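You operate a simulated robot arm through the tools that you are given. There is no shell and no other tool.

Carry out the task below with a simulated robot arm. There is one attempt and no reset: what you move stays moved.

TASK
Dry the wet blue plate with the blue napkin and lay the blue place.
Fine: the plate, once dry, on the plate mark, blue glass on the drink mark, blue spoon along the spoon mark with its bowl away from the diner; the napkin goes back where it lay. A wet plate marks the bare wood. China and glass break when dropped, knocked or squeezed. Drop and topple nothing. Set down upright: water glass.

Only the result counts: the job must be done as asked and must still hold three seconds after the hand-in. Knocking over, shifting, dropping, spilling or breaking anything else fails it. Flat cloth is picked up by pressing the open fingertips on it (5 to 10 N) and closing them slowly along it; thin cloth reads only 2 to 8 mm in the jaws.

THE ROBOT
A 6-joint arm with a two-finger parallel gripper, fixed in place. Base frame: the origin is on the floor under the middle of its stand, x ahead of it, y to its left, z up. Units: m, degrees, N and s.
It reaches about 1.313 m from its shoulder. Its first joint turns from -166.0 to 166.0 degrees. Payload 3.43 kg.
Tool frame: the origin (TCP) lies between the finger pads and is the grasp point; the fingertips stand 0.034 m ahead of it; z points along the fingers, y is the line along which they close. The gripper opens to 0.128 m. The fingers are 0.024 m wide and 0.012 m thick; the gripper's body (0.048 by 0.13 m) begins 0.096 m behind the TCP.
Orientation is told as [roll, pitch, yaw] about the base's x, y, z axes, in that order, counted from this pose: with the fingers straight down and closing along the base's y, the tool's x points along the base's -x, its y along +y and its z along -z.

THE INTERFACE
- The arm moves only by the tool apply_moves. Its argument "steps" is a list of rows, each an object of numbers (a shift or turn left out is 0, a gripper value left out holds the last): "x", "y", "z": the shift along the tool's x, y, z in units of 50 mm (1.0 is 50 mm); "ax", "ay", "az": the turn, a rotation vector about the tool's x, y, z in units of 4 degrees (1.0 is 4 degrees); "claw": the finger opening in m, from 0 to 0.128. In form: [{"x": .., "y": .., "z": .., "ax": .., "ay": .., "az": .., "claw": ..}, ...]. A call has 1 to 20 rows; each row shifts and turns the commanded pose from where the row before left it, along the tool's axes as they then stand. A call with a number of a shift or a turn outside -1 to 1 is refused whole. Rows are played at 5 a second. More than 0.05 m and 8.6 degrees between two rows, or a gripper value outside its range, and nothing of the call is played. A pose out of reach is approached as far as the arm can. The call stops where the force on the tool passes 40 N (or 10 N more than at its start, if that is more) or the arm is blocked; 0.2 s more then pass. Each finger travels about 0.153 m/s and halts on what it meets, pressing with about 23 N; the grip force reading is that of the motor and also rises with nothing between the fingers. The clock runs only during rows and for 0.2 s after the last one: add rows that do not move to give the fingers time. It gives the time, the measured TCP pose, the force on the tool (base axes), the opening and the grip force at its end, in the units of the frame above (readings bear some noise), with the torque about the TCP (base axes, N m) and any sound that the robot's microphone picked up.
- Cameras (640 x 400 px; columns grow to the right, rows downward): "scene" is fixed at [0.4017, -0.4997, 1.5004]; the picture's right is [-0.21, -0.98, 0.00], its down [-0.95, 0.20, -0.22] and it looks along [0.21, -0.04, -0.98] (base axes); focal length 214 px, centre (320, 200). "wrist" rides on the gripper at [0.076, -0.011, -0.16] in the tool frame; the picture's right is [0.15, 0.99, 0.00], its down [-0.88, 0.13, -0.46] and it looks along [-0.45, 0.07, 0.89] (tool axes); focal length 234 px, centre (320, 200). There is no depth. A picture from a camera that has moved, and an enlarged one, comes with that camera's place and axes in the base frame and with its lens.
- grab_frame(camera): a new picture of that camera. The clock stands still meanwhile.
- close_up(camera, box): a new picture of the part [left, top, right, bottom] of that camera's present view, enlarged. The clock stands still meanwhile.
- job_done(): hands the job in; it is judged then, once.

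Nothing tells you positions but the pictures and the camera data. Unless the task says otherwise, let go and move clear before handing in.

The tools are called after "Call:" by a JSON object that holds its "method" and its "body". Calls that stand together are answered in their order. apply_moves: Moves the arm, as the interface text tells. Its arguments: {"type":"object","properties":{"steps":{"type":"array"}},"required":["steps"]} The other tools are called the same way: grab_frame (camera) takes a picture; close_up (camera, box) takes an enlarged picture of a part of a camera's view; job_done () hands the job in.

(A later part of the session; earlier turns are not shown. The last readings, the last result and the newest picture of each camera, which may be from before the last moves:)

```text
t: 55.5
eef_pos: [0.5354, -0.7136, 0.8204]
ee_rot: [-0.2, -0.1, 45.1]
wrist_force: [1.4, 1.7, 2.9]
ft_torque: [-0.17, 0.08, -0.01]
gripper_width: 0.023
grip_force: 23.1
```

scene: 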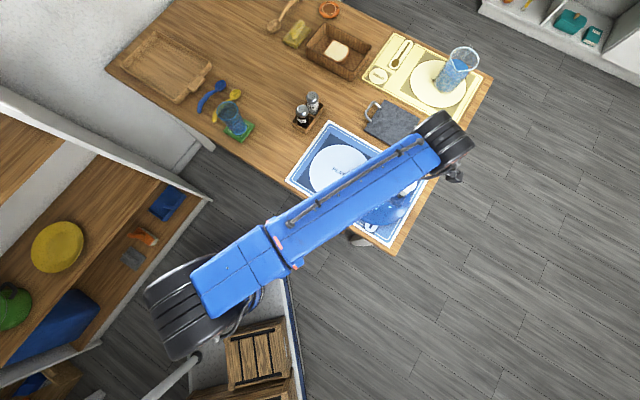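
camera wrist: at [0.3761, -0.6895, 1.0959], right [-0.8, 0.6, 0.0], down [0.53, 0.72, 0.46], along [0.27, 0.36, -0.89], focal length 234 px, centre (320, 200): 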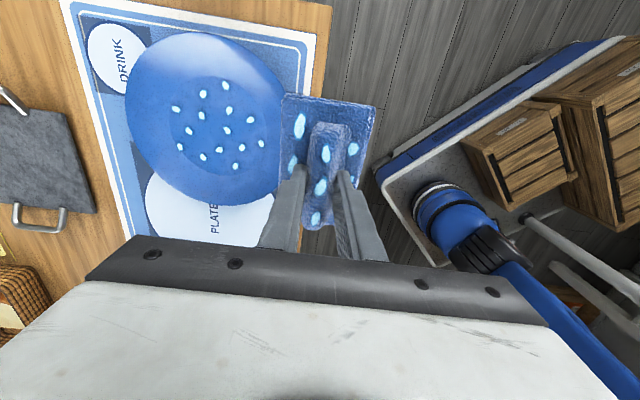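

Contact at 3 N. I'll add a little pressure and rub back and forth in a longer series.

Call:
{"method": "apply_moves", "body": {"steps": [{"z": 0.015}, {"y": 0.2}, {"y": 0.2}, {"y": -0.2}, {"y": -0.2}, {"y": -0.2}, {"y": -0.2}, {"y": 0.2}, {"y": 0.2}, {"y": 0.2}, {"y": 0.2}, {"y": -0.2}, {"y": -0.2}, {"y": -0.2}, {"y": -0.2}, {"y": 0.2}, {"y": 0.2}, {}]}}

Call:
{"method": "close_up", "body": {"camera": "wrist", "box": [180, 20, 460, 260]}}

```text
t: 59.2
eef_pos: [0.5356, -0.712, 0.8197]
ee_rot: [-0.2, 0.0, 45.0]
wrist_force: [2.2, -1.3, 6.4]
ft_torque: [0.03, 0.1, -0.04]
gripper_width: 0.0231
grip_force: 22.4
```

```text
1.67 times, centred on (320, 140) of wrist
camera zoom: at [0.4886, -0.7731, 0.9786], right [-0.8, 0.6, 0.0], down [0.53, 0.72, 0.46], along [0.27, 0.36, -0.89], focal length 390 px, centre (320, 300)
```

zoom: 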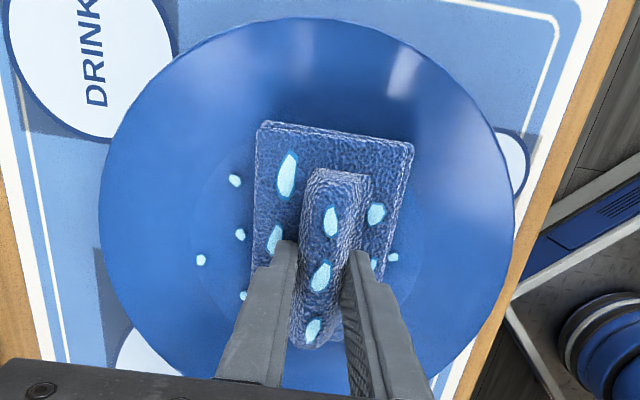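

The drops shrink steadily (about 6–7 mm now). I'll keep rubbing at this force.

Call:
{"method": "apply_moves", "body": {"steps": [{"y": -0.2}, {"y": -0.2}, {"y": -0.2}, {"y": 0.2}, {"y": 0.2}, {"y": 0.2}, {"y": -0.2}, {"y": -0.2}, {"y": -0.2}, {"y": 0.2}, {"y": 0.2}, {"y": 0.2}, {"y": -0.2}, {"y": -0.2}, {"y": -0.2}, {"y": 0.2}, {"y": 0.2}, {"y": -0.1}, {}]}}

Call:
{"method": "close_up", "body": {"camera": "wrist", "box": [180, 20, 460, 260]}}

```text
t: 63.2
eef_pos: [0.5462, -0.7229, 0.8198]
ee_rot: [-0.1, 0.0, 45.0]
wrist_force: [0.4, 1.2, 0.1]
ft_torque: [0.03, 0.05, -0.05]
gripper_width: 0.023
grip_force: 23.1
```

```text
1.67 times, centred on (320, 140) of wrist
camera zoom: at [0.5001, -0.7851, 0.978], right [-0.8, 0.6, 0.0], down [0.53, 0.72, 0.46], along [0.27, 0.36, -0.89], focal length 390 px, centre (320, 300)
```

zoom: 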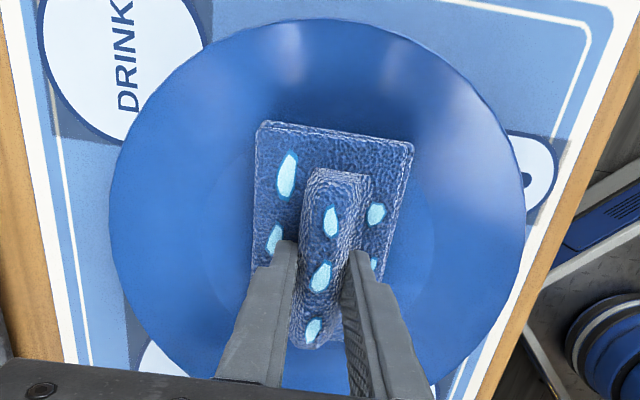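

No drops show on the plate any more. I'll lift and sidestep to verify the whole plate is dry.

Call:
{"method": "apply_moves", "body": {"steps": [{"z": -0.3}, {"z": -0.7}, {"z": -0.8}, {"y": 0.95}, {"y": 0.95}, {"y": 0.95}, {}]}}

Call:
{"method": "close_up", "body": {"camera": "wrist", "box": [60, 0, 340, 220]}}

```text
t: 64.8
eef_pos: [0.4431, -0.6205, 0.9057]
ee_rot: [-0.2, 0.1, 44.9]
wrist_force: [0.7, 0.5, -0.2]
ft_torque: [0.01, -0.01, 0.01]
gripper_width: 0.023
grip_force: 22.4
```

```text
1.82 times, centred on (200, 110) of wrist
camera zoom: at [0.3966, -0.682, 1.0641], right [-0.8, 0.6, 0.0], down [0.53, 0.72, 0.46], along [0.27, 0.36, -0.89], focal length 426 px, centre (538, 364)
```

zoom: 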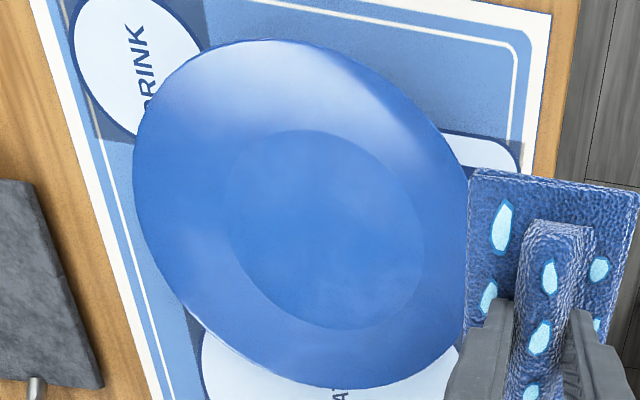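

The plate is dry. Now I'll take the napkin back to where it lay: (0.788, -0.402), yaw 45°.

Call:
{"method": "apply_moves", "body": {"steps": [{"x": -0.886, "y": -0.199}, {"x": -0.886, "y": -0.199}, {"x": -0.886, "y": -0.199}, {"x": -0.886, "y": -0.199}, {"x": -0.886, "y": -0.199}, {"x": -0.886, "y": -0.199}, {"x": -0.886, "y": -0.199}, {"x": -0.886, "y": -0.199}, {"x": -0.886, "y": -0.199}, {}, {}]}}

Call:
{"method": "grab_frame", "body": {"camera": "scene"}}

```text
t: 67.2
eef_pos: [0.7901, -0.4033, 0.9079]
ee_rot: [-0.2, -0.1, 45.1]
wrist_force: [-0.3, -0.3, -0.5]
ft_torque: [-0.01, 0.0, 0.0]
gripper_width: 0.0231
grip_force: 23.5
```

```text
taken
```

scene: 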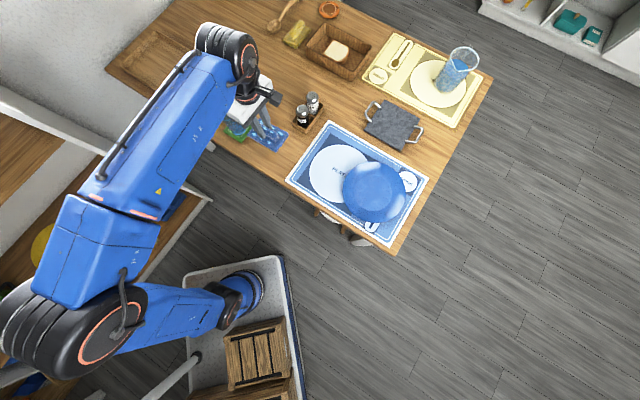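

Over the napkin spot. Lowering, then feeling for the table.

Call:
{"method": "apply_moves", "body": {"steps": [{"z": 0.7}, {"z": 0.6}, {"z": 0.4}, {"z": 0.2}, {"z": 0.06}, {}, {}]}}

Call:
{"method": "apply_moves", "body": {"steps": [{"z": 0.05}, {"z": 0.05}, {}]}}

```text
t: 68.8
eef_pos: [0.7898, -0.4039, 0.8096]
ee_rot: [-0.2, 0.0, 45.0]
wrist_force: [-0.3, 0.8, 0.1]
ft_torque: [0.03, 0.04, -0.01]
gripper_width: 0.0232
grip_force: 22.4
```

```text
t: 69.7
eef_pos: [0.7901, -0.4054, 0.8058]
ee_rot: [-0.2, 0.1, 44.9]
wrist_force: [0.3, -0.5, -0.6]
ft_torque: [0.0, 0.01, 0.01]
gripper_width: 0.0229
grip_force: 23.8
```

Call:
{"method": "apply_moves", "body": {"steps": [{"z": 0.04}, {"z": 0.04}, {}]}}

Call:
{"method": "apply_moves", "body": {"steps": [{"z": 0.03}, {}]}}

Call:
{"method": "apply_moves", "body": {"steps": [{"z": 0.03}, {}]}}

```text
t: 70.5
eef_pos: [0.7908, -0.4049, 0.8025]
ee_rot: [-0.2, 0.0, 45.1]
wrist_force: [0.7, -0.1, 2.8]
ft_torque: [0.21, -0.06, -0.05]
gripper_width: 0.023
grip_force: 23.0
```

```text
t: 71.0
eef_pos: [0.7898, -0.4044, 0.8012]
ee_rot: [-0.2, -0.1, 45.0]
wrist_force: [-0.3, -3.4, 13.8]
ft_torque: [0.44, -0.48, -0.06]
gripper_width: 0.023
grip_force: 23.3
```

```text
t: 71.7
eef_pos: [0.79, -0.404, 0.7993]
ee_rot: [-0.1, -0.1, 45.0]
wrist_force: [-2.3, -4.4, 13.1]
ft_torque: [0.29, -0.23, -0.03]
gripper_width: 0.0229
grip_force: 22.5
```

The napkin is down on the wood. I'll open gently and rise.

Call:
{"method": "apply_moves", "body": {"steps": [{"claw": 0.02}, {"claw": 0.028}, {"claw": 0.038}, {"claw": 0.05}, {}, {"z": -0.2}, {"z": -0.5}, {"z": -0.8}, {"z": -0.8}, {"z": -0.8}, {}]}}

Call:
{"method": "grab_frame", "body": {"camera": "wrist"}}

Call:
{"method": "close_up", "body": {"camera": "scene", "box": [200, 70, 340, 180]}}

```text
t: 74.0
eef_pos: [0.7917, -0.4057, 0.9533]
ee_rot: [-0.2, 0.0, 45.1]
wrist_force: [0.2, -0.2, -0.1]
ft_torque: [0.01, -0.01, 0.0]
gripper_width: 0.05
grip_force: 0.0
```

```text
taken
camera wrist: at [0.7455, -0.4669, 1.112], right [-0.8, 0.6, 0.0], down [0.53, 0.72, 0.46], along [0.27, 0.36, -0.89], focal length 234 px, centre (320, 200)
```

wrist: 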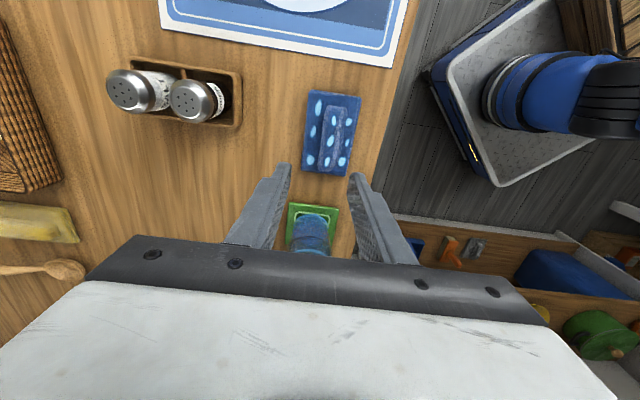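

```text
3.64 times, centred on (270, 125) of scene
camera zoom: at [0.4017, -0.4997, 1.5004], right [-0.21, -0.98, 0.0], down [-0.95, 0.2, -0.22], along [0.21, -0.04, -0.98], focal length 780 px, centre (502, 473)
```

zoom: 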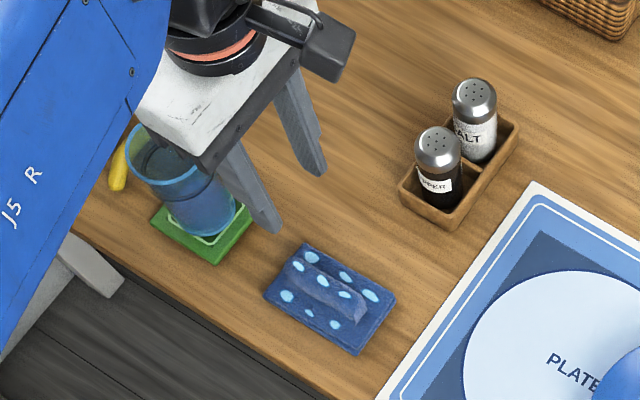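

The napkin is back in its place. Now for the plate: I'll look at where it ended up.

Call:
{"method": "close_up", "body": {"camera": "scene", "box": [280, 110, 440, 250]}}

Call:
{"method": "close_up", "body": {"camera": "scene", "box": [330, 145, 430, 245]}}

```text
2.86 times, centred on (360, 180) of scene
camera zoom: at [0.4017, -0.4997, 1.5004], right [-0.21, -0.98, 0.0], down [-0.95, 0.2, -0.22], along [0.21, -0.04, -0.98], focal length 613 px, centre (206, 257)
```

zoom: 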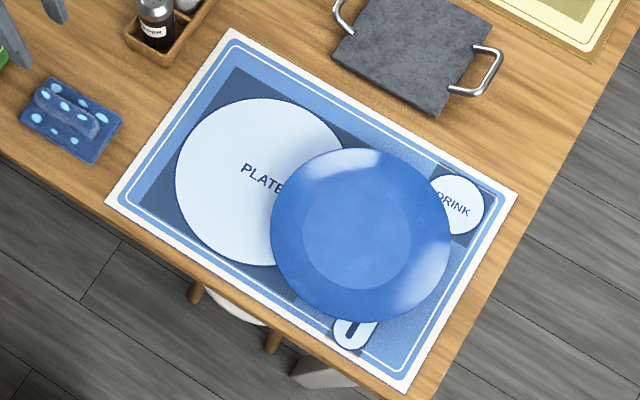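

```text
4.00 times, centred on (380, 195) of scene
camera zoom: at [0.4017, -0.4997, 1.5004], right [-0.21, -0.98, 0.0], down [-0.95, 0.2, -0.22], along [0.21, -0.04, -0.98], focal length 858 px, centre (80, 220)
```

zoom: 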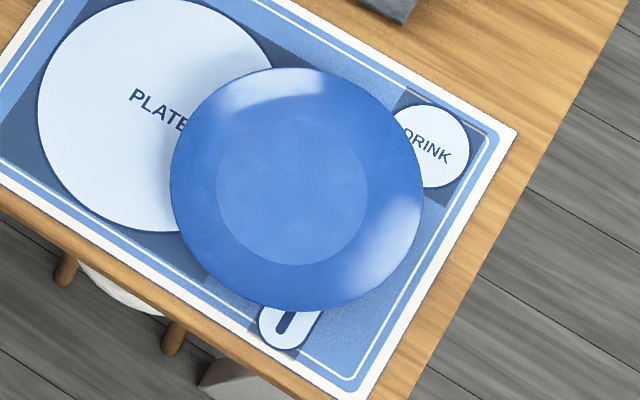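

The plate centre is about (0.544, -0.7235) and the plate mark centre about (0.646, -0.625), almost exactly along 45°. I'll put the open fingers behind the rim and slide the plate gently onto its mark, with the two fingers cradling the round rim.

Call:
{"method": "apply_moves", "body": {"steps": [{"x": 0.8855, "y": -0.0865, "claw": 0.128}, {"x": 0.8855, "y": -0.0865}, {"x": 0.8855, "y": -0.0865}, {"x": 0.8855, "y": -0.0865}, {"x": 0.8855, "y": -0.0865}, {"x": 0.8855, "y": -0.0865}, {"x": 0.8855, "y": -0.0865}, {"x": 0.8855, "y": -0.0865}, {"x": 0.8855, "y": -0.0865}, {"x": 0.8855, "y": -0.0865}, {"x": 0.8855, "y": -0.0865}, {"x": 0.8855, "y": -0.0865}, {}, {}]}}

Call:
{"method": "grab_frame", "body": {"camera": "wrist"}}

Call:
{"method": "grab_frame", "body": {"camera": "scene"}}

```text
t: 77.0
eef_pos: [0.4499, -0.8169, 0.9529]
ee_rot: [-0.2, 0.0, 45.0]
wrist_force: [-0.7, 0.4, -0.2]
ft_torque: [-0.02, 0.0, -0.01]
gripper_width: 0.128
grip_force: 0.0
```

```text
taken
camera wrist: at [0.4035, -0.8779, 1.1127], right [-0.8, 0.6, 0.0], down [0.53, 0.72, 0.46], along [0.27, 0.36, -0.89], focal length 234 px, centre (320, 200)
```

wrist: 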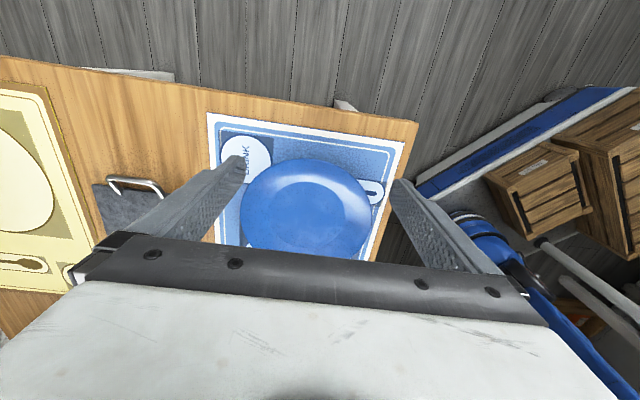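

```text
taken
```

scene: 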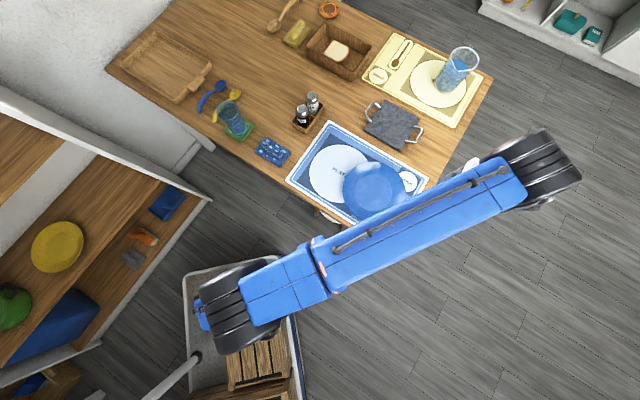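

Call:
{"method": "close_up", "body": {"camera": "wrist", "box": [200, 100, 420, 270]}}

```text
2.35 times, centred on (310, 185) of wrist
camera zoom: at [0.4035, -0.8779, 1.1127], right [-0.8, 0.6, 0.0], down [0.53, 0.72, 0.46], along [0.27, 0.36, -0.89], focal length 551 px, centre (344, 235)
```

zoom: 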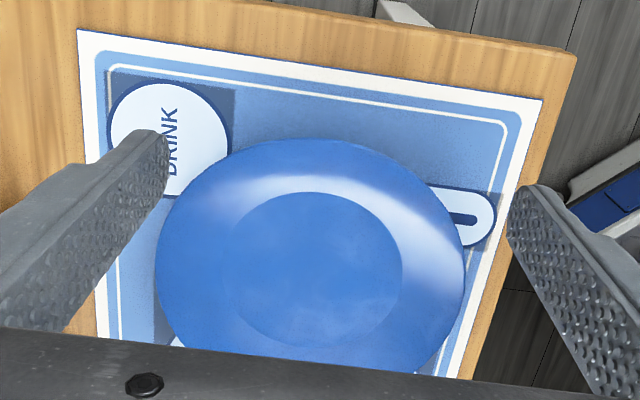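

Consistent: plate centre about (0.543, -0.7225). I'll descend behind the rim with the fingers open.

Call:
{"method": "apply_moves", "body": {"steps": [{"y": -0.056, "z": 0.6}, {"z": 0.6}, {"z": 0.6}, {"z": 0.6}, {"z": 0.4}, {"z": 0.2}, {}, {}]}}

Call:
{"method": "grab_frame", "body": {"camera": "wrist"}}

```text
t: 78.8
eef_pos: [0.4504, -0.8188, 0.8039]
ee_rot: [-0.2, -0.1, 44.9]
wrist_force: [-0.3, -0.6, -0.8]
ft_torque: [0.01, 0.0, -0.04]
gripper_width: 0.1281
grip_force: 0.0
```

```text
taken
camera wrist: at [0.4058, -0.8806, 0.9635], right [-0.8, 0.6, 0.0], down [0.53, 0.72, 0.46], along [0.27, 0.36, -0.89], focal length 234 px, centre (320, 200)
```

wrist: 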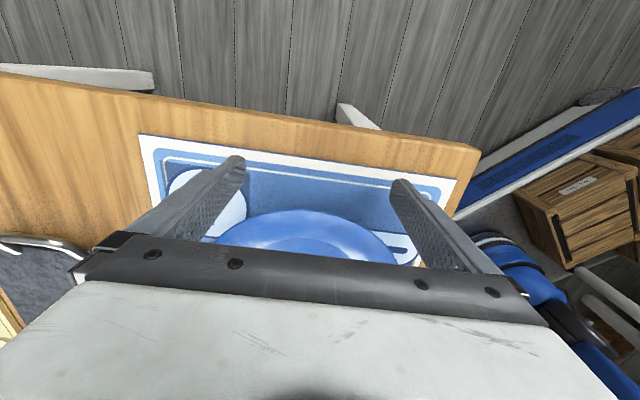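

Fingers are behind the rim, tips at z ≈ 0.770. I'll feel downward for the mat surface.

Call:
{"method": "apply_moves", "body": {"steps": [{"z": 0.08}, {"z": 0.08}, {"z": 0.06}, {"z": 0.04}, {}]}}

Call:
{"method": "apply_moves", "body": {"steps": [{"z": 0.04}, {"z": 0.04}, {}]}}

```text
t: 80.0
eef_pos: [0.4526, -0.8181, 0.79]
ee_rot: [-0.2, 0.0, 44.9]
wrist_force: [0.7, 0.9, 0.2]
ft_torque: [0.02, 0.03, -0.03]
gripper_width: 0.1278
grip_force: 0.1
```

```text
t: 80.8
eef_pos: [0.4517, -0.8172, 0.7868]
ee_rot: [-0.2, 0.0, 45.0]
wrist_force: [0.4, -0.6, -0.1]
ft_torque: [-0.02, 0.01, -0.03]
gripper_width: 0.1282
grip_force: 0.1
```

Call:
{"method": "apply_moves", "body": {"steps": [{"z": 0.04}, {}]}}

Call:
{"method": "apply_moves", "body": {"steps": [{"z": 0.04}, {}]}}

Call:
{"method": "apply_moves", "body": {"steps": [{"z": 0.04}, {}]}}

```text
t: 81.5
eef_pos: [0.4518, -0.8179, 0.7859]
ee_rot: [-0.1, 0.0, 45.0]
wrist_force: [-1.7, -2.4, 5.9]
ft_torque: [0.28, 0.38, 0.24]
gripper_width: 0.1278
grip_force: 0.1
```

```text
t: 82.0
eef_pos: [0.4521, -0.8185, 0.7867]
ee_rot: [-0.3, 0.1, 45.0]
wrist_force: [-5.5, -7.8, 39.5]
ft_torque: [1.84, 1.92, 0.63]
gripper_width: 0.1272
grip_force: 0.1
```

```text
t: 82.4
eef_pos: [0.4509, -0.818, 0.7865]
ee_rot: [-0.4, 0.3, 45.0]
wrist_force: [-1.3, 0.4, 12.6]
ft_torque: [0.75, 0.57, 0.17]
gripper_width: 0.1279
grip_force: 0.1
stopped in row 1: the force on the tool passed its limit at 54 N (the readings are from after the stop); the commanded pose is now the measured one
```

The mat surface is at about z = 0.752. I'll raise the tips about 9 mm off it and start advancing slowly toward the rim.

Call:
{"method": "apply_moves", "body": {"steps": [{"z": -0.18}, {}, {"x": -0.15}, {"x": -0.15}, {"x": -0.1}, {"x": -0.06}, {"x": -0.06}, {"x": -0.06}, {}]}}

Call:
{"method": "grab_frame", "body": {"camera": "wrist"}}

```text
t: 84.4
eef_pos: [0.4726, -0.7979, 0.7945]
ee_rot: [-0.3, 0.1, 45.0]
wrist_force: [-0.1, 0.5, -0.4]
ft_torque: [0.03, 0.0, 0.01]
gripper_width: 0.1277
grip_force: 0.0
```

```text
taken
camera wrist: at [0.4258, -0.8583, 0.9537], right [-0.8, 0.6, -0.01], down [0.53, 0.72, 0.45], along [0.27, 0.36, -0.89], focal length 234 px, centre (320, 200)
```

wrist: 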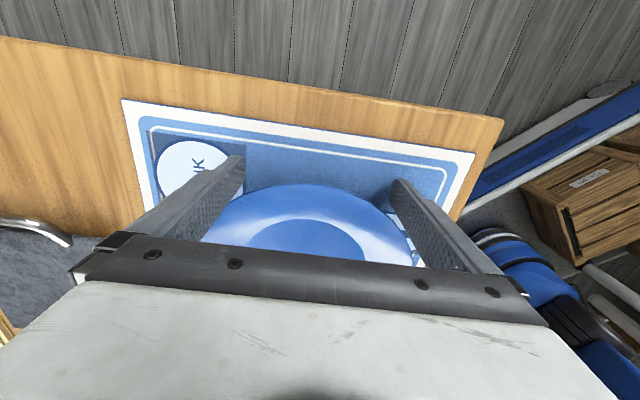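

Call:
{"method": "apply_moves", "body": {"steps": [{"x": -0.06}, {"x": -0.06}, {"x": -0.06}, {"x": -0.06}, {"x": -0.06}, {}]}}

Call:
{"method": "grab_frame", "body": {"camera": "wrist"}}

```text
t: 85.6
eef_pos: [0.4769, -0.7905, 0.7957]
ee_rot: [-0.5, 0.6, 44.8]
wrist_force: [-12.7, -15.3, 2.7]
ft_torque: [-0.19, 0.11, -0.21]
gripper_width: 0.1283
grip_force: 0.1
stopped in row 5: the force on the tool passed its limit at 44 N (the readings are from after the stop); the commanded pose is now the measured one
```

```text
taken
camera wrist: at [0.4317, -0.8503, 0.9562], right [-0.8, 0.6, -0.01], down [0.53, 0.72, 0.45], along [0.27, 0.35, -0.9], focal length 234 px, centre (320, 200)
```

wrist: 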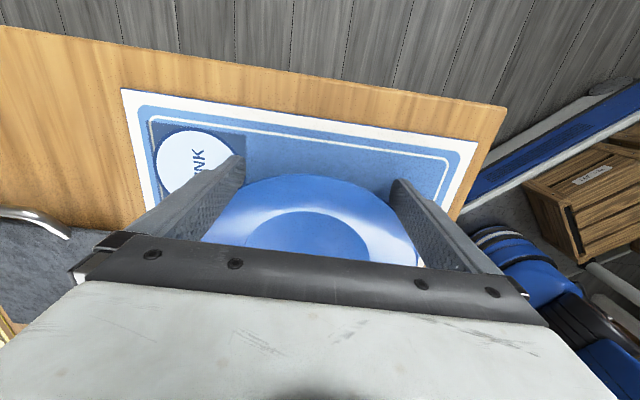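

The push built up force quickly without the plate sliding freely. I'll back off slightly and check both views.

Call:
{"method": "apply_moves", "body": {"steps": [{"x": 0.1}, {}]}}

Call:
{"method": "close_up", "body": {"camera": "scene", "box": [280, 110, 440, 250]}}

Call:
{"method": "close_up", "body": {"camera": "wrist", "box": [140, 100, 460, 290]}}

```text
t: 86.2
eef_pos: [0.4764, -0.7921, 0.796]
ee_rot: [-0.5, 0.4, 44.9]
wrist_force: [0.2, -0.5, 0.0]
ft_torque: [-0.02, 0.01, -0.02]
gripper_width: 0.128
grip_force: 0.0
```

```text
2.86 times, centred on (360, 180) of scene
camera zoom: at [0.4017, -0.4997, 1.5004], right [-0.21, -0.98, 0.0], down [-0.95, 0.2, -0.22], along [0.21, -0.04, -0.98], focal length 613 px, centre (206, 257)
```

zoom: 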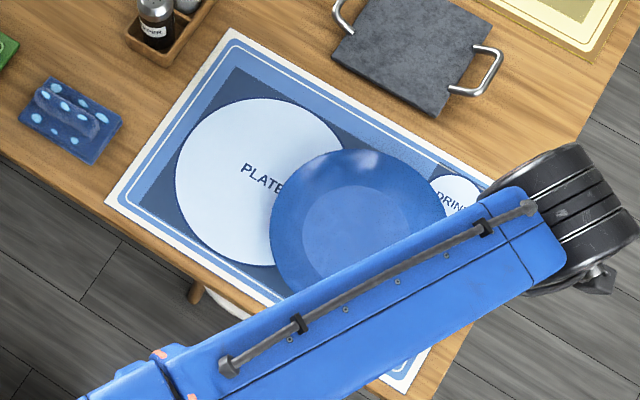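

```text
2.00 times, centred on (300, 195) of wrist
camera zoom: at [0.4305, -0.8525, 0.9552], right [-0.8, 0.6, -0.01], down [0.53, 0.72, 0.45], along [0.27, 0.36, -0.89], focal length 468 px, centre (360, 210)
```

zoom: 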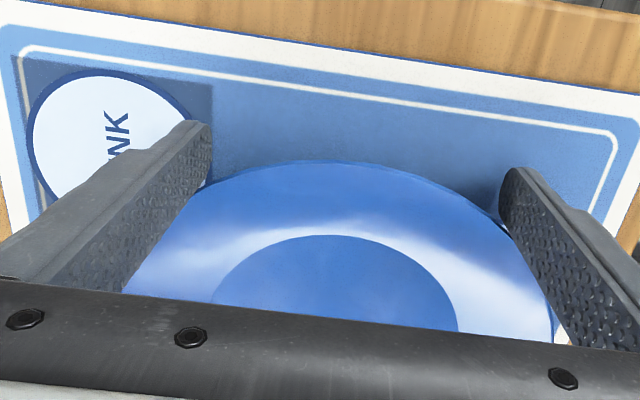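

The plate did not move and seems intact. I'll re-approach in 1 mm increments and read the static force.

Call:
{"method": "apply_moves", "body": {"steps": [{"x": -0.04}, {"x": -0.04}, {}]}}

Call:
{"method": "apply_moves", "body": {"steps": [{"x": -0.02}, {}]}}

```text
t: 87.0
eef_pos: [0.478, -0.7908, 0.7951]
ee_rot: [-0.5, 0.4, 44.9]
wrist_force: [-9.2, -10.6, 2.2]
ft_torque: [-0.14, 0.09, -0.14]
gripper_width: 0.128
grip_force: 0.0
```

```text
t: 87.6
eef_pos: [0.4807, -0.7884, 0.7958]
ee_rot: [-0.4, 0.4, 45.0]
wrist_force: [-0.1, 0.3, -0.2]
ft_torque: [0.0, -0.02, -0.01]
gripper_width: 0.1279
grip_force: 0.0
```

The force dropped to zero, so the plate slipped forward a bit: it is stick-slip. I'll look, then continue with slow small increments.

Call:
{"method": "close_up", "body": {"camera": "wrist", "box": [140, 100, 460, 290]}}

Call:
{"method": "apply_moves", "body": {"steps": [{"x": -0.03}, {"x": -0.03}, {"x": -0.03}, {}]}}

```text
2.00 times, centred on (300, 195) of wrist
camera zoom: at [0.4345, -0.8487, 0.9553], right [-0.8, 0.6, -0.01], down [0.53, 0.72, 0.45], along [0.27, 0.36, -0.89], focal length 468 px, centre (360, 210)
```

zoom: 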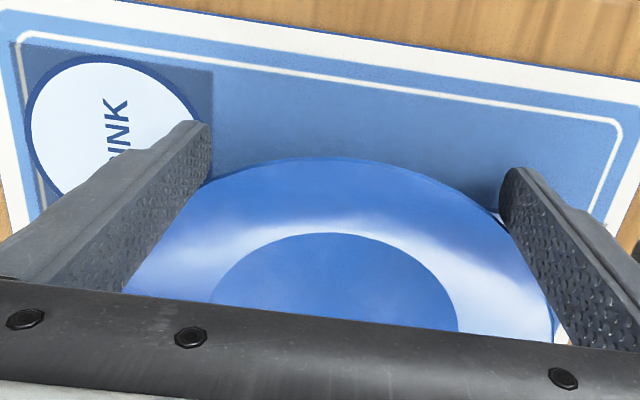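

```text
t: 88.6
eef_pos: [0.4829, -0.7878, 0.7958]
ee_rot: [-0.6, 0.5, 44.9]
wrist_force: [1.4, -1.2, 0.5]
ft_torque: [-0.02, -0.05, 0.01]
gripper_width: 0.128
grip_force: 0.0
```

It is sliding now. Continuing with gentle 2–3 mm increments.

Call:
{"method": "apply_moves", "body": {"steps": [{"x": -0.04}, {"x": -0.04}, {"x": -0.04}, {"x": -0.04}, {"x": -0.04}, {"x": -0.04}, {"x": -0.04}, {"x": -0.04}, {}]}}

Call:
{"method": "close_up", "body": {"camera": "scene", "box": [280, 110, 440, 250]}}

```text
t: 90.6
eef_pos: [0.4939, -0.7761, 0.7949]
ee_rot: [-0.5, 0.4, 44.8]
wrist_force: [-1.1, -0.8, 0.4]
ft_torque: [0.01, 0.03, 0.05]
gripper_width: 0.1281
grip_force: 0.1
```

```text
2.86 times, centred on (360, 180) of scene
camera zoom: at [0.4017, -0.4997, 1.5004], right [-0.21, -0.98, 0.0], down [-0.95, 0.2, -0.22], along [0.21, -0.04, -0.98], focal length 613 px, centre (206, 257)
```

zoom: 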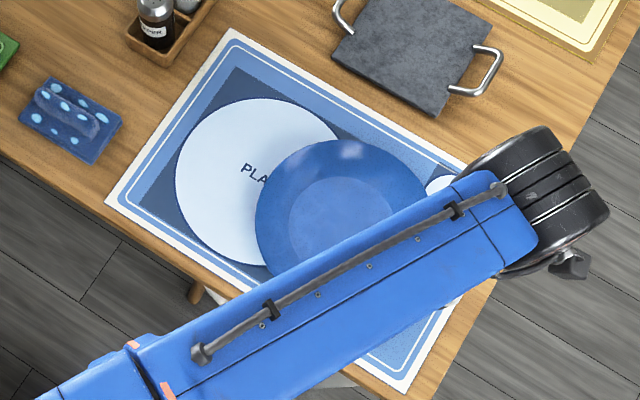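

The plate slides nicely with the fingers now. Continuing toward the mark.

Call:
{"method": "apply_moves", "body": {"steps": [{"x": -0.05}, {"x": -0.06}, {"x": -0.06}, {"x": -0.06}, {"x": -0.06}, {"x": -0.06}, {"x": -0.06}, {"x": -0.06}, {"x": -0.06}, {"x": -0.06}, {"x": -0.06}, {"x": -0.06}, {"x": -0.06}, {"x": -0.06}, {"x": -0.06}, {"x": -0.06}, {"x": -0.06}, {"x": -0.05}, {}]}}

Call:
{"method": "close_up", "body": {"camera": "scene", "box": [280, 110, 440, 250]}}

Call:
{"method": "grab_frame", "body": {"camera": "wrist"}}

```text
t: 94.6
eef_pos: [0.5307, -0.7375, 0.7957]
ee_rot: [-0.5, 0.4, 44.9]
wrist_force: [-1.9, -1.0, 0.9]
ft_torque: [0.01, 0.05, 0.05]
gripper_width: 0.128
grip_force: 0.2
```

```text
2.86 times, centred on (360, 180) of scene
camera zoom: at [0.4017, -0.4997, 1.5004], right [-0.21, -0.98, 0.0], down [-0.95, 0.2, -0.22], along [0.21, -0.04, -0.98], focal length 613 px, centre (206, 257)
```

zoom: 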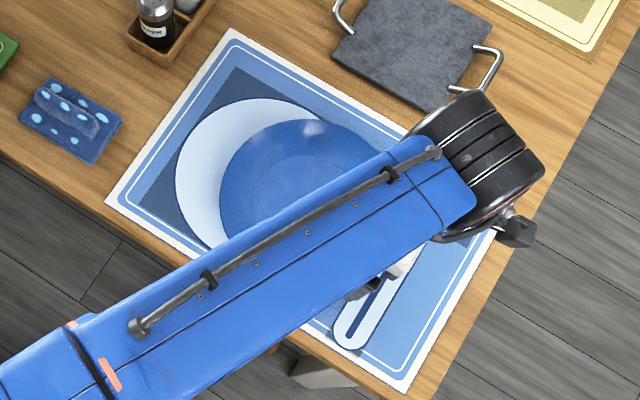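

```text
taken
camera wrist: at [0.4854, -0.7977, 0.9557], right [-0.8, 0.6, -0.01], down [0.53, 0.72, 0.45], along [0.27, 0.36, -0.89], focal length 234 px, centre (320, 200)
```

wrist: 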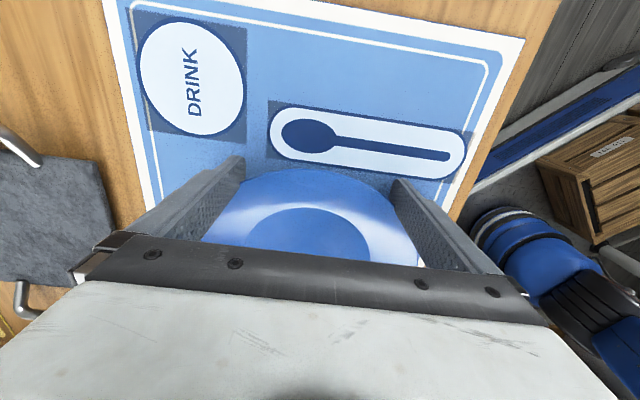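

Only about 6 cm left to the mark; the drink and spoon marks are now uncovered. Pushing another 48 mm and then checking.

Call:
{"method": "apply_moves", "body": {"steps": [{"x": -0.05}, {"x": -0.06}, {"x": -0.06}, {"x": -0.06}, {"x": -0.06}, {"x": -0.06}, {"x": -0.06}, {"x": -0.06}, {"x": -0.06}, {"x": -0.06}, {"x": -0.06}, {"x": -0.06}, {"x": -0.06}, {"x": -0.06}, {"x": -0.06}, {"x": -0.05}, {}]}}

Call:
{"method": "close_up", "body": {"camera": "scene", "box": [280, 110, 440, 250]}}

Call:
{"method": "grab_frame", "body": {"camera": "wrist"}}

```text
t: 98.2
eef_pos: [0.5638, -0.7038, 0.794]
ee_rot: [-0.5, 0.4, 44.8]
wrist_force: [-0.9, -1.7, 0.3]
ft_torque: [-0.06, -0.03, -0.06]
gripper_width: 0.1281
grip_force: 0.1
```

```text
2.86 times, centred on (360, 180) of scene
camera zoom: at [0.4017, -0.4997, 1.5004], right [-0.21, -0.98, 0.0], down [-0.95, 0.2, -0.22], along [0.21, -0.04, -0.98], focal length 613 px, centre (206, 257)
```

zoom: 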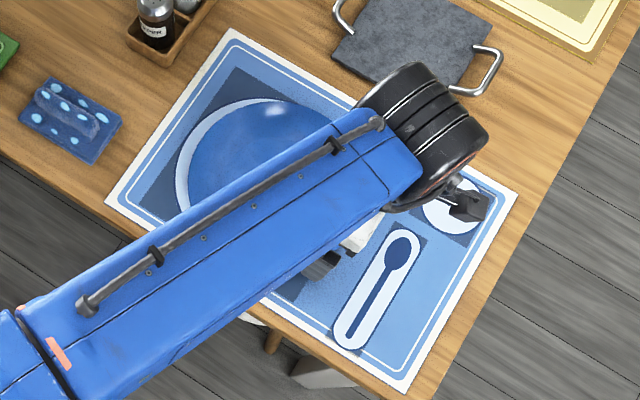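

```text
taken
camera wrist: at [0.5175, -0.7642, 0.9542], right [-0.8, 0.6, -0.01], down [0.53, 0.72, 0.45], along [0.27, 0.36, -0.89], focal length 234 px, centre (320, 200)
```

wrist: 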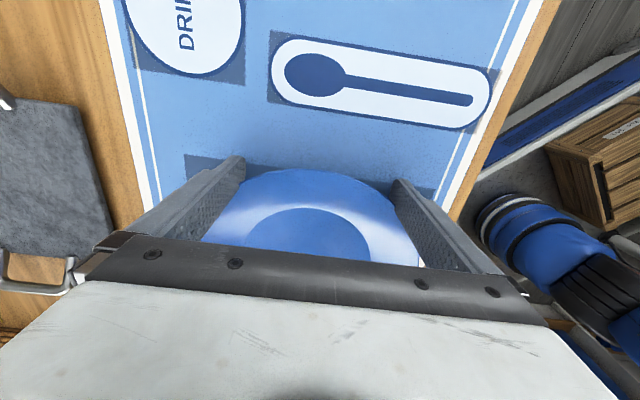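

Call:
{"method": "close_up", "body": {"camera": "scene", "box": [315, 135, 385, 195]}}

```text
6.67 times, centred on (350, 165) of scene
camera zoom: at [0.4017, -0.4997, 1.5004], right [-0.21, -0.98, 0.0], down [-0.95, 0.2, -0.22], along [0.21, -0.04, -0.98], focal length 1430 px, centre (120, 433)
```

zoom: 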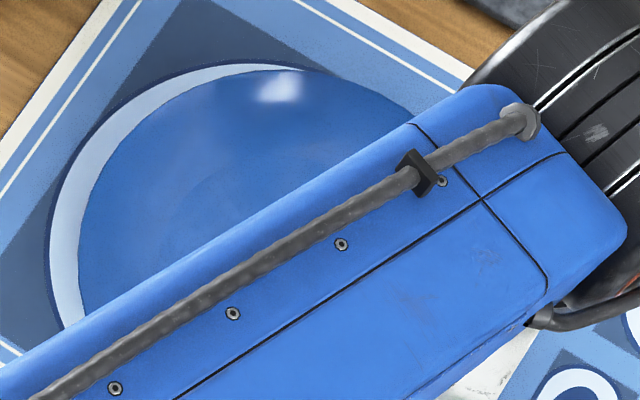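

I'm close. Before the final nudge I'll back off and rise, to measure the plate against the mark with a clear view.

Call:
{"method": "apply_moves", "body": {"steps": [{"x": 0.2}, {"x": 0.3}, {"x": 0.3}, {"z": -0.6}, {"z": -0.8}, {"z": -0.9}, {"z": -0.9}, {"x": 0.3}, {}, {}]}}

Call:
{"method": "grab_frame", "body": {"camera": "wrist"}}

Call:
{"method": "close_up", "body": {"camera": "wrist", "box": [190, 90, 430, 270]}}

```text
t: 100.4
eef_pos: [0.5265, -0.7424, 0.9528]
ee_rot: [-0.5, 0.4, 44.9]
wrist_force: [-0.1, 0.6, 0.1]
ft_torque: [0.02, 0.0, 0.0]
gripper_width: 0.128
grip_force: 0.1
```

```text
taken
camera wrist: at [0.4805, -0.8024, 1.1128], right [-0.8, 0.6, -0.01], down [0.53, 0.72, 0.45], along [0.27, 0.36, -0.89], focal length 234 px, centre (320, 200)
```

wrist: 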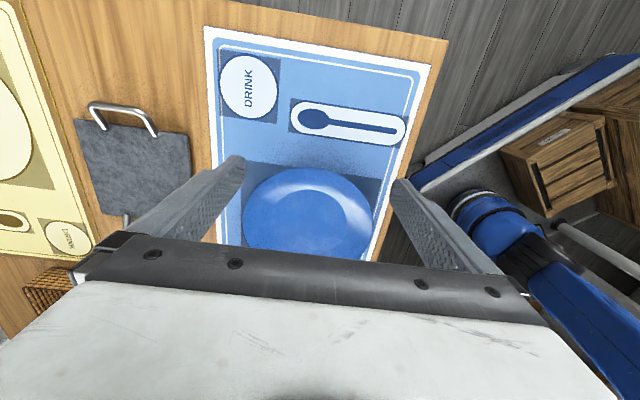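

```text
2.22 times, centred on (310, 180) of wrist
camera zoom: at [0.4805, -0.8024, 1.1128], right [-0.8, 0.6, -0.01], down [0.53, 0.72, 0.45], along [0.27, 0.36, -0.89], focal length 520 px, centre (342, 244)
```

zoom: 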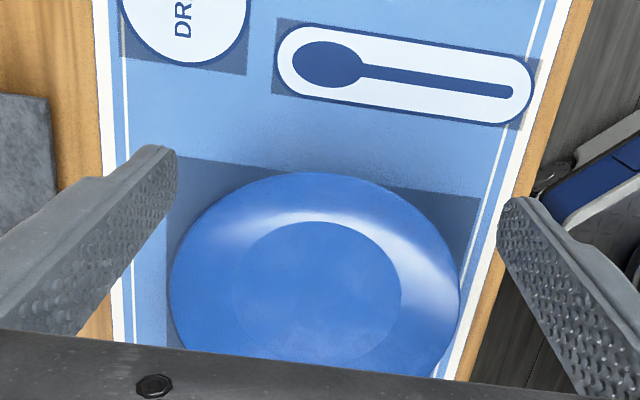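

I'll move over the plate so the wrist camera sees the whole plate and the mark's visible crescent.

Call:
{"method": "apply_moves", "body": {"steps": [{"x": -0.8, "z": -0.3}, {"x": -0.8, "z": -0.3}, {"x": -0.8, "z": -0.3}, {"x": -0.65, "z": -0.3}, {}, {}]}}

Call:
{"method": "grab_frame", "body": {"camera": "wrist"}}

Call:
{"method": "close_up", "body": {"camera": "wrist", "box": [200, 60, 420, 240]}}

Call:
{"method": "close_up", "body": {"camera": "scene", "box": [280, 110, 440, 250]}}

```text
t: 101.8
eef_pos: [0.6359, -0.6324, 1.0118]
ee_rot: [-0.5, 0.4, 44.9]
wrist_force: [0.1, 0.1, 0.6]
ft_torque: [-0.03, 0.0, 0.01]
gripper_width: 0.1281
grip_force: 0.1
```

```text
taken
camera wrist: at [0.59, -0.6926, 1.1721], right [-0.8, 0.6, -0.01], down [0.53, 0.72, 0.45], along [0.27, 0.36, -0.89], focal length 234 px, centre (320, 200)
```

wrist: 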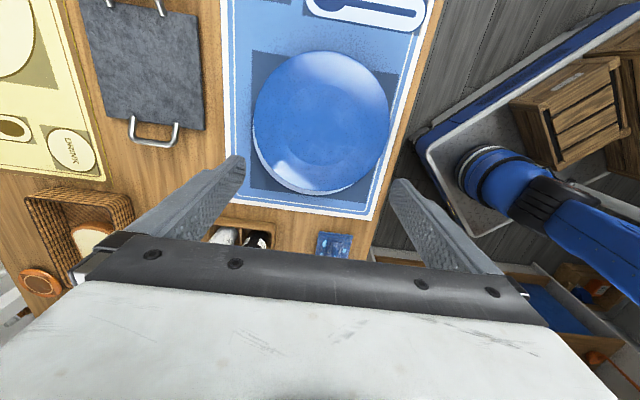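

```text
2.22 times, centred on (310, 150) of wrist
camera zoom: at [0.59, -0.6926, 1.1721], right [-0.8, 0.6, -0.01], down [0.53, 0.72, 0.45], along [0.27, 0.36, -0.89], focal length 520 px, centre (342, 311)
```

zoom: 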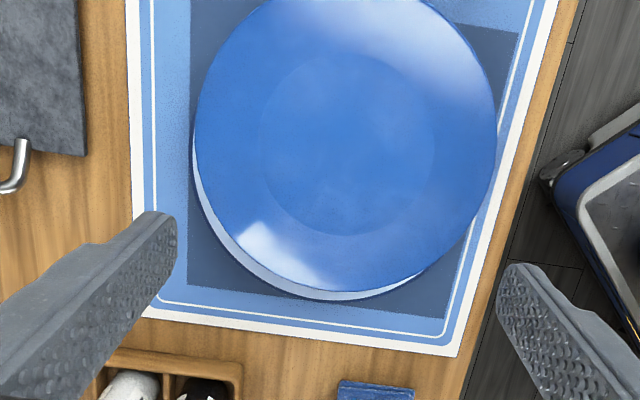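

```text
2.86 times, centred on (360, 180) of scene
camera zoom: at [0.4017, -0.4997, 1.5004], right [-0.21, -0.98, 0.0], down [-0.95, 0.2, -0.22], along [0.21, -0.04, -0.98], focal length 613 px, centre (206, 257)
```

zoom: 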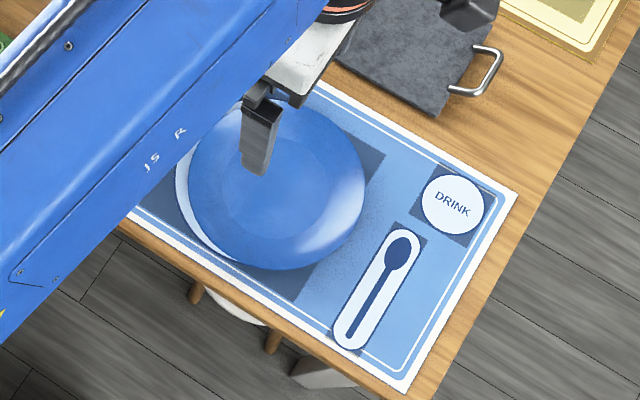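

Very clear view: a crescent of the mark shows on the far-left and bottom. I'll zoom in to measure it precisely.

Call:
{"method": "close_up", "body": {"camera": "wrist", "box": [240, 100, 400, 210]}}

Call:
{"method": "close_up", "body": {"camera": "wrist", "box": [230, 30, 400, 140]}}

```text
3.64 times, centred on (320, 155) of wrist
camera zoom: at [0.59, -0.6926, 1.1721], right [-0.8, 0.6, -0.01], down [0.53, 0.72, 0.45], along [0.27, 0.36, -0.89], focal length 852 px, centre (320, 364)
```

zoom: 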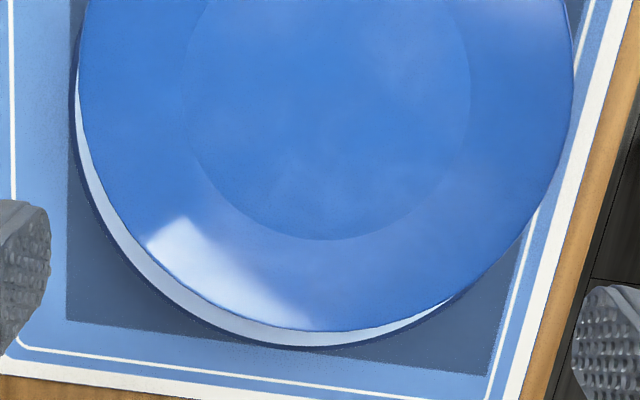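

```text
3.64 times, centred on (315, 85) of wrist
camera zoom: at [0.59, -0.6926, 1.1721], right [-0.8, 0.6, -0.01], down [0.53, 0.72, 0.45], along [0.27, 0.36, -0.89], focal length 852 px, centre (338, 618)
```

zoom: 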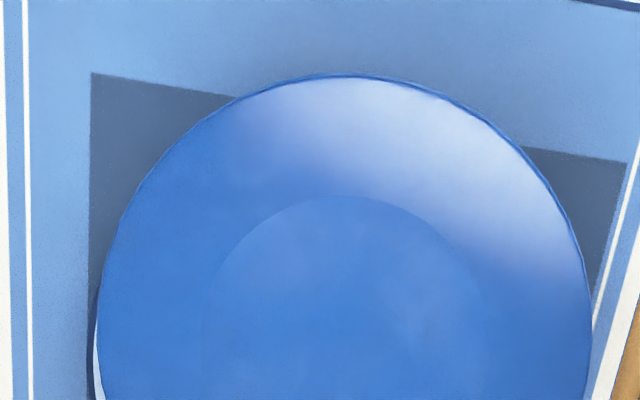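

Both cameras agree: the plate must go about 20 mm further along the push direction and about 5 mm sideways, away from the diner. I'll go back behind the rim (straightening a small tool tilt), offset by 5 mm, and push the remainder.

Call:
{"method": "apply_moves", "body": {"steps": [{"x": 0.8, "y": -0.02, "ax": -0.125, "ay": -0.1}, {"x": 0.8, "y": -0.02}, {"x": 0.8, "y": -0.02}, {"x": 0.65, "y": -0.02}, {}, {"z": 0.8}, {"z": 0.8}, {"z": 0.8}, {"z": 0.8}, {"z": 0.6}, {"z": 0.4}, {}, {}]}}

Call:
{"method": "grab_frame", "body": {"camera": "wrist"}}

```text
t: 104.6
eef_pos: [0.5269, -0.7422, 0.8012]
ee_rot: [0.0, -0.1, 45.0]
wrist_force: [0.0, -1.2, -0.1]
ft_torque: [0.03, -0.01, 0.01]
gripper_width: 0.1282
grip_force: 0.1
```

```text
taken
camera wrist: at [0.4806, -0.8038, 0.9602], right [-0.8, 0.6, 0.0], down [0.53, 0.71, 0.46], along [0.27, 0.37, -0.89], focal length 234 px, centre (320, 200)
```

wrist: 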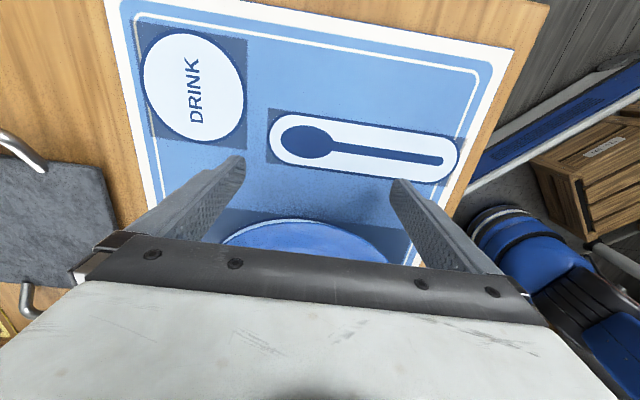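

Call:
{"method": "apply_moves", "body": {"steps": [{"y": -0.072, "z": 0.08}, {"x": -0.2}, {"x": -0.2}, {"x": -0.2}, {"x": -0.15}, {"x": -0.06}, {"x": -0.05}, {"x": -0.05}, {"x": -0.05}, {"x": -0.05}, {"x": -0.05}, {"x": -0.05}, {}]}}

```text
t: 107.4
eef_pos: [0.5711, -0.7066, 0.7993]
ee_rot: [0.0, 0.0, 44.9]
wrist_force: [-1.7, -1.2, 0.0]
ft_torque: [0.0, 0.05, 0.06]
gripper_width: 0.1279
grip_force: 0.0
```

Call:
{"method": "apply_moves", "body": {"steps": [{"x": -0.05}, {"x": -0.05}, {"x": -0.05}, {"x": -0.05}, {"x": -0.05}, {"x": -0.05}, {"x": -0.04}, {}]}}

Call:
{"method": "close_up", "body": {"camera": "scene", "box": [315, 135, 385, 195]}}

```text
t: 109.2
eef_pos: [0.5824, -0.6962, 0.7992]
ee_rot: [0.0, -0.1, 45.0]
wrist_force: [-2.3, -0.3, 0.5]
ft_torque: [0.01, 0.09, 0.07]
gripper_width: 0.1279
grip_force: 0.1
```

```text
6.67 times, centred on (350, 165) of scene
camera zoom: at [0.4017, -0.4997, 1.5004], right [-0.21, -0.98, 0.0], down [-0.95, 0.2, -0.22], along [0.21, -0.04, -0.98], focal length 1430 px, centre (120, 433)
```

zoom: 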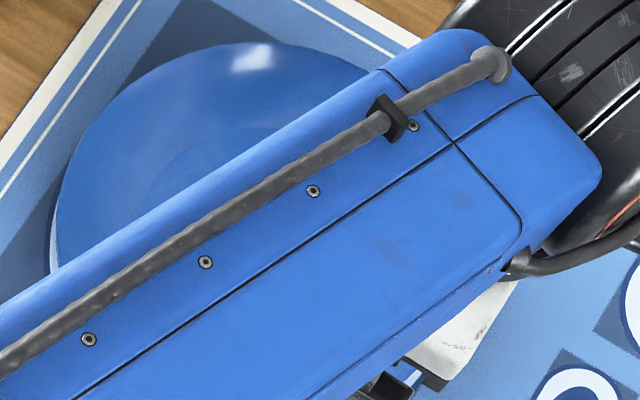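

Close now. Backing off and rising over the plate to measure again.

Call:
{"method": "apply_moves", "body": {"steps": [{"x": 0.15}, {"x": 0.3}, {"x": 0.4}, {"z": -0.8}, {"z": -0.9}, {"z": -0.9}, {"z": -0.9}, {"z": -0.7}, {"x": -0.8}, {"x": -0.9}, {"x": -0.9}, {}, {}]}}

Call:
{"method": "close_up", "body": {"camera": "wrist", "box": [230, 30, 400, 140]}}

Call:
{"method": "close_up", "body": {"camera": "wrist", "box": [240, 100, 400, 210]}}

Call:
{"method": "close_up", "body": {"camera": "scene", "box": [280, 110, 440, 250]}}

```text
t: 112.0
eef_pos: [0.6462, -0.6319, 1.0103]
ee_rot: [0.0, 0.1, 45.0]
wrist_force: [-0.4, 0.6, -0.7]
ft_torque: [-0.01, 0.03, 0.03]
gripper_width: 0.128
grip_force: 0.0
```

```text
3.64 times, centred on (315, 85) of wrist
camera zoom: at [0.6002, -0.6946, 1.1698], right [-0.8, 0.6, 0.0], down [0.53, 0.71, 0.46], along [0.27, 0.37, -0.89], focal length 852 px, centre (338, 618)
```

zoom: 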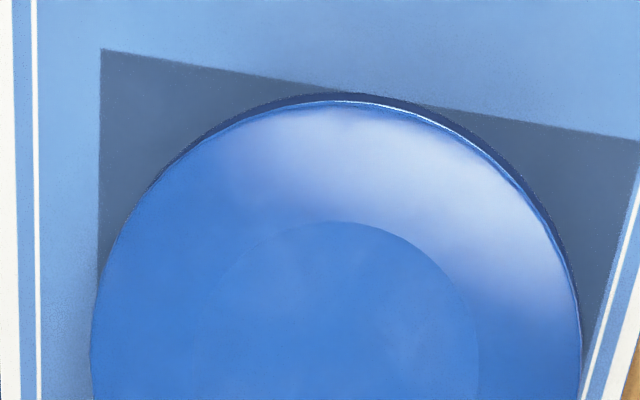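

```text
3.64 times, centred on (320, 155) of wrist
camera zoom: at [0.6002, -0.6946, 1.1698], right [-0.8, 0.6, 0.0], down [0.53, 0.71, 0.46], along [0.27, 0.37, -0.89], focal length 852 px, centre (320, 364)
```

zoom: 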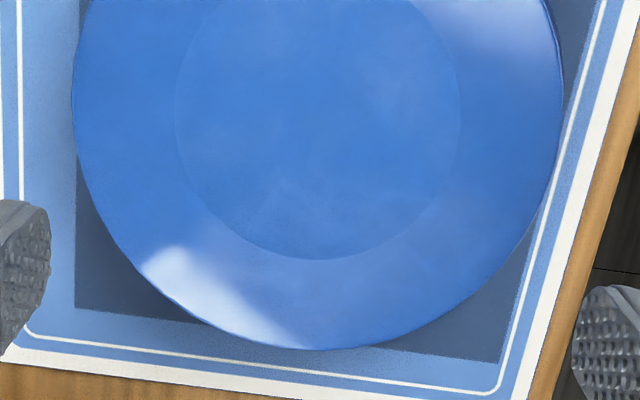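

```text
2.86 times, centred on (360, 180) of scene
camera zoom: at [0.4017, -0.4997, 1.5004], right [-0.21, -0.98, 0.0], down [-0.95, 0.2, -0.22], along [0.21, -0.04, -0.98], focal length 613 px, centre (206, 257)
```

zoom: 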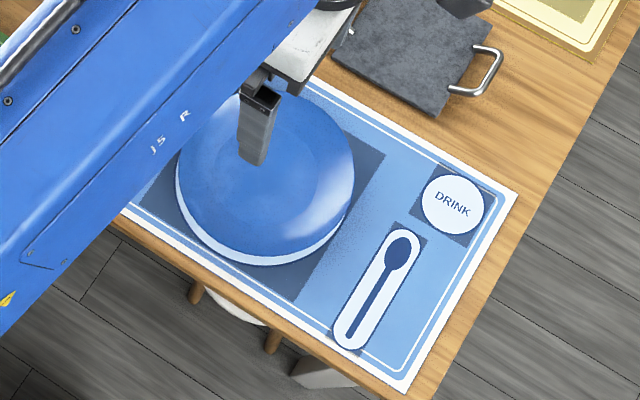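

The plate is now within a couple of millimetres by the wrist view. I'll double-check with a finer scene zoom.

Call:
{"method": "close_up", "body": {"camera": "scene", "box": [315, 130, 385, 190]}}

```text
6.67 times, centred on (350, 160) of scene
camera zoom: at [0.4017, -0.4997, 1.5004], right [-0.21, -0.98, 0.0], down [-0.95, 0.2, -0.22], along [0.21, -0.04, -0.98], focal length 1430 px, centre (120, 467)
```

zoom: 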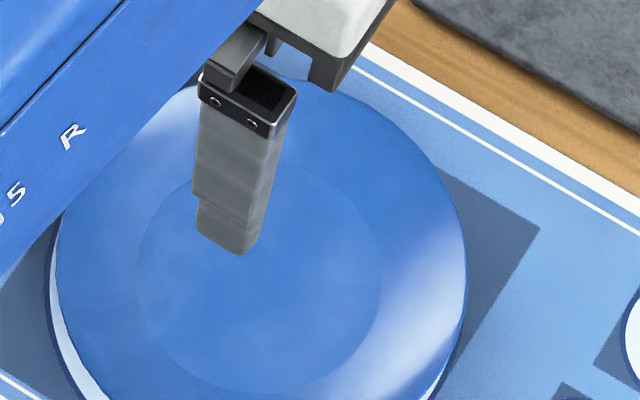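

The plate is on its mark within about 3 mm. Next is the blue glass on the green coaster near (0.905, -0.28); I'll move to look at it.

Call:
{"method": "apply_moves", "body": {"steps": [{"x": -0.9, "y": 0.17}, {"x": -0.9, "y": 0.17}, {"x": -0.9, "y": 0.17}, {"x": -0.9, "y": 0.17}, {"x": -0.9, "y": 0.17}, {"x": -0.9, "y": 0.17}, {"x": -0.8, "y": 0.17}, {}, {}]}}

Call:
{"method": "grab_frame", "body": {"camera": "wrist"}}

Call:
{"method": "close_up", "body": {"camera": "scene", "box": [280, 110, 440, 250]}}

```text
t: 114.0
eef_pos: [0.8226, -0.3694, 1.0089]
ee_rot: [0.1, 0.0, 44.9]
wrist_force: [0.1, 0.4, -0.1]
ft_torque: [-0.02, -0.01, 0.03]
gripper_width: 0.1278
grip_force: 0.0
```

```text
taken
camera wrist: at [0.7771, -0.4318, 1.1687], right [-0.8, 0.6, 0.0], down [0.53, 0.71, 0.46], along [0.27, 0.37, -0.89], focal length 234 px, centre (320, 200)
```

wrist: 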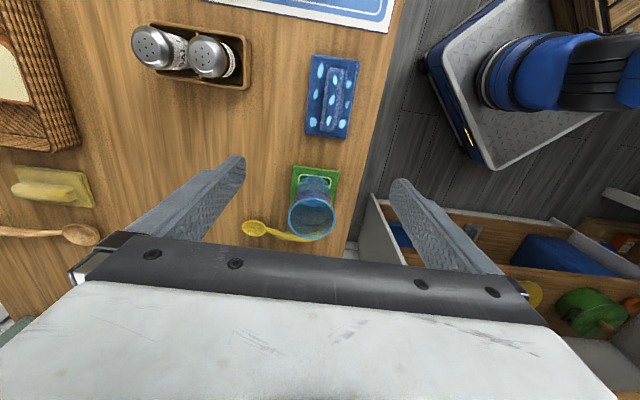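

```text
2.86 times, centred on (360, 180) of scene
camera zoom: at [0.4017, -0.4997, 1.5004], right [-0.21, -0.98, 0.0], down [-0.95, 0.2, -0.22], along [0.21, -0.04, -0.98], focal length 613 px, centre (206, 257)
```

zoom: 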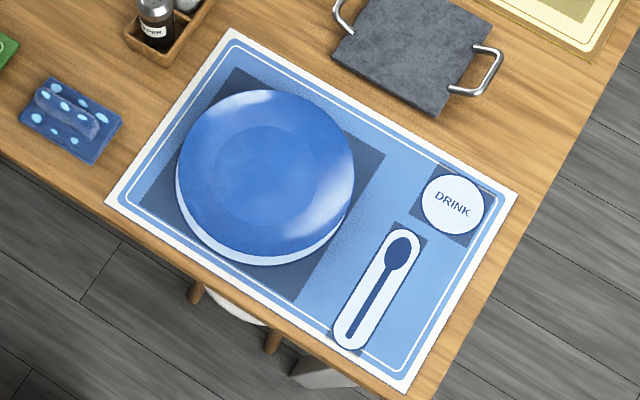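

The plate sits well on its mark. Now I'll zoom in on the glass from the wrist camera.

Call:
{"method": "close_up", "body": {"camera": "wrist", "box": [230, 140, 400, 260]}}

Call:
{"method": "close_up", "body": {"camera": "scene", "box": [180, 70, 280, 150]}}

```text
3.33 times, centred on (315, 200) of wrist
camera zoom: at [0.7771, -0.4318, 1.1687], right [-0.8, 0.6, 0.0], down [0.53, 0.71, 0.46], along [0.27, 0.37, -0.89], focal length 781 px, centre (337, 200)
```

zoom: 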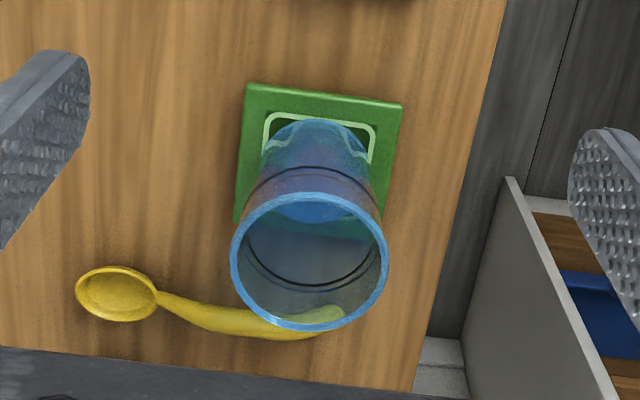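

```text
5.00 times, centred on (230, 110) of scene
camera zoom: at [0.4017, -0.4997, 1.5004], right [-0.21, -0.98, 0.0], down [-0.95, 0.2, -0.22], along [0.21, -0.04, -0.98], focal length 1072 px, centre (770, 650)
```

zoom: 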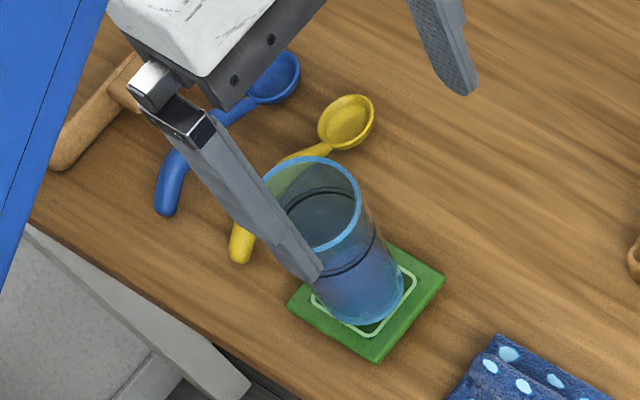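

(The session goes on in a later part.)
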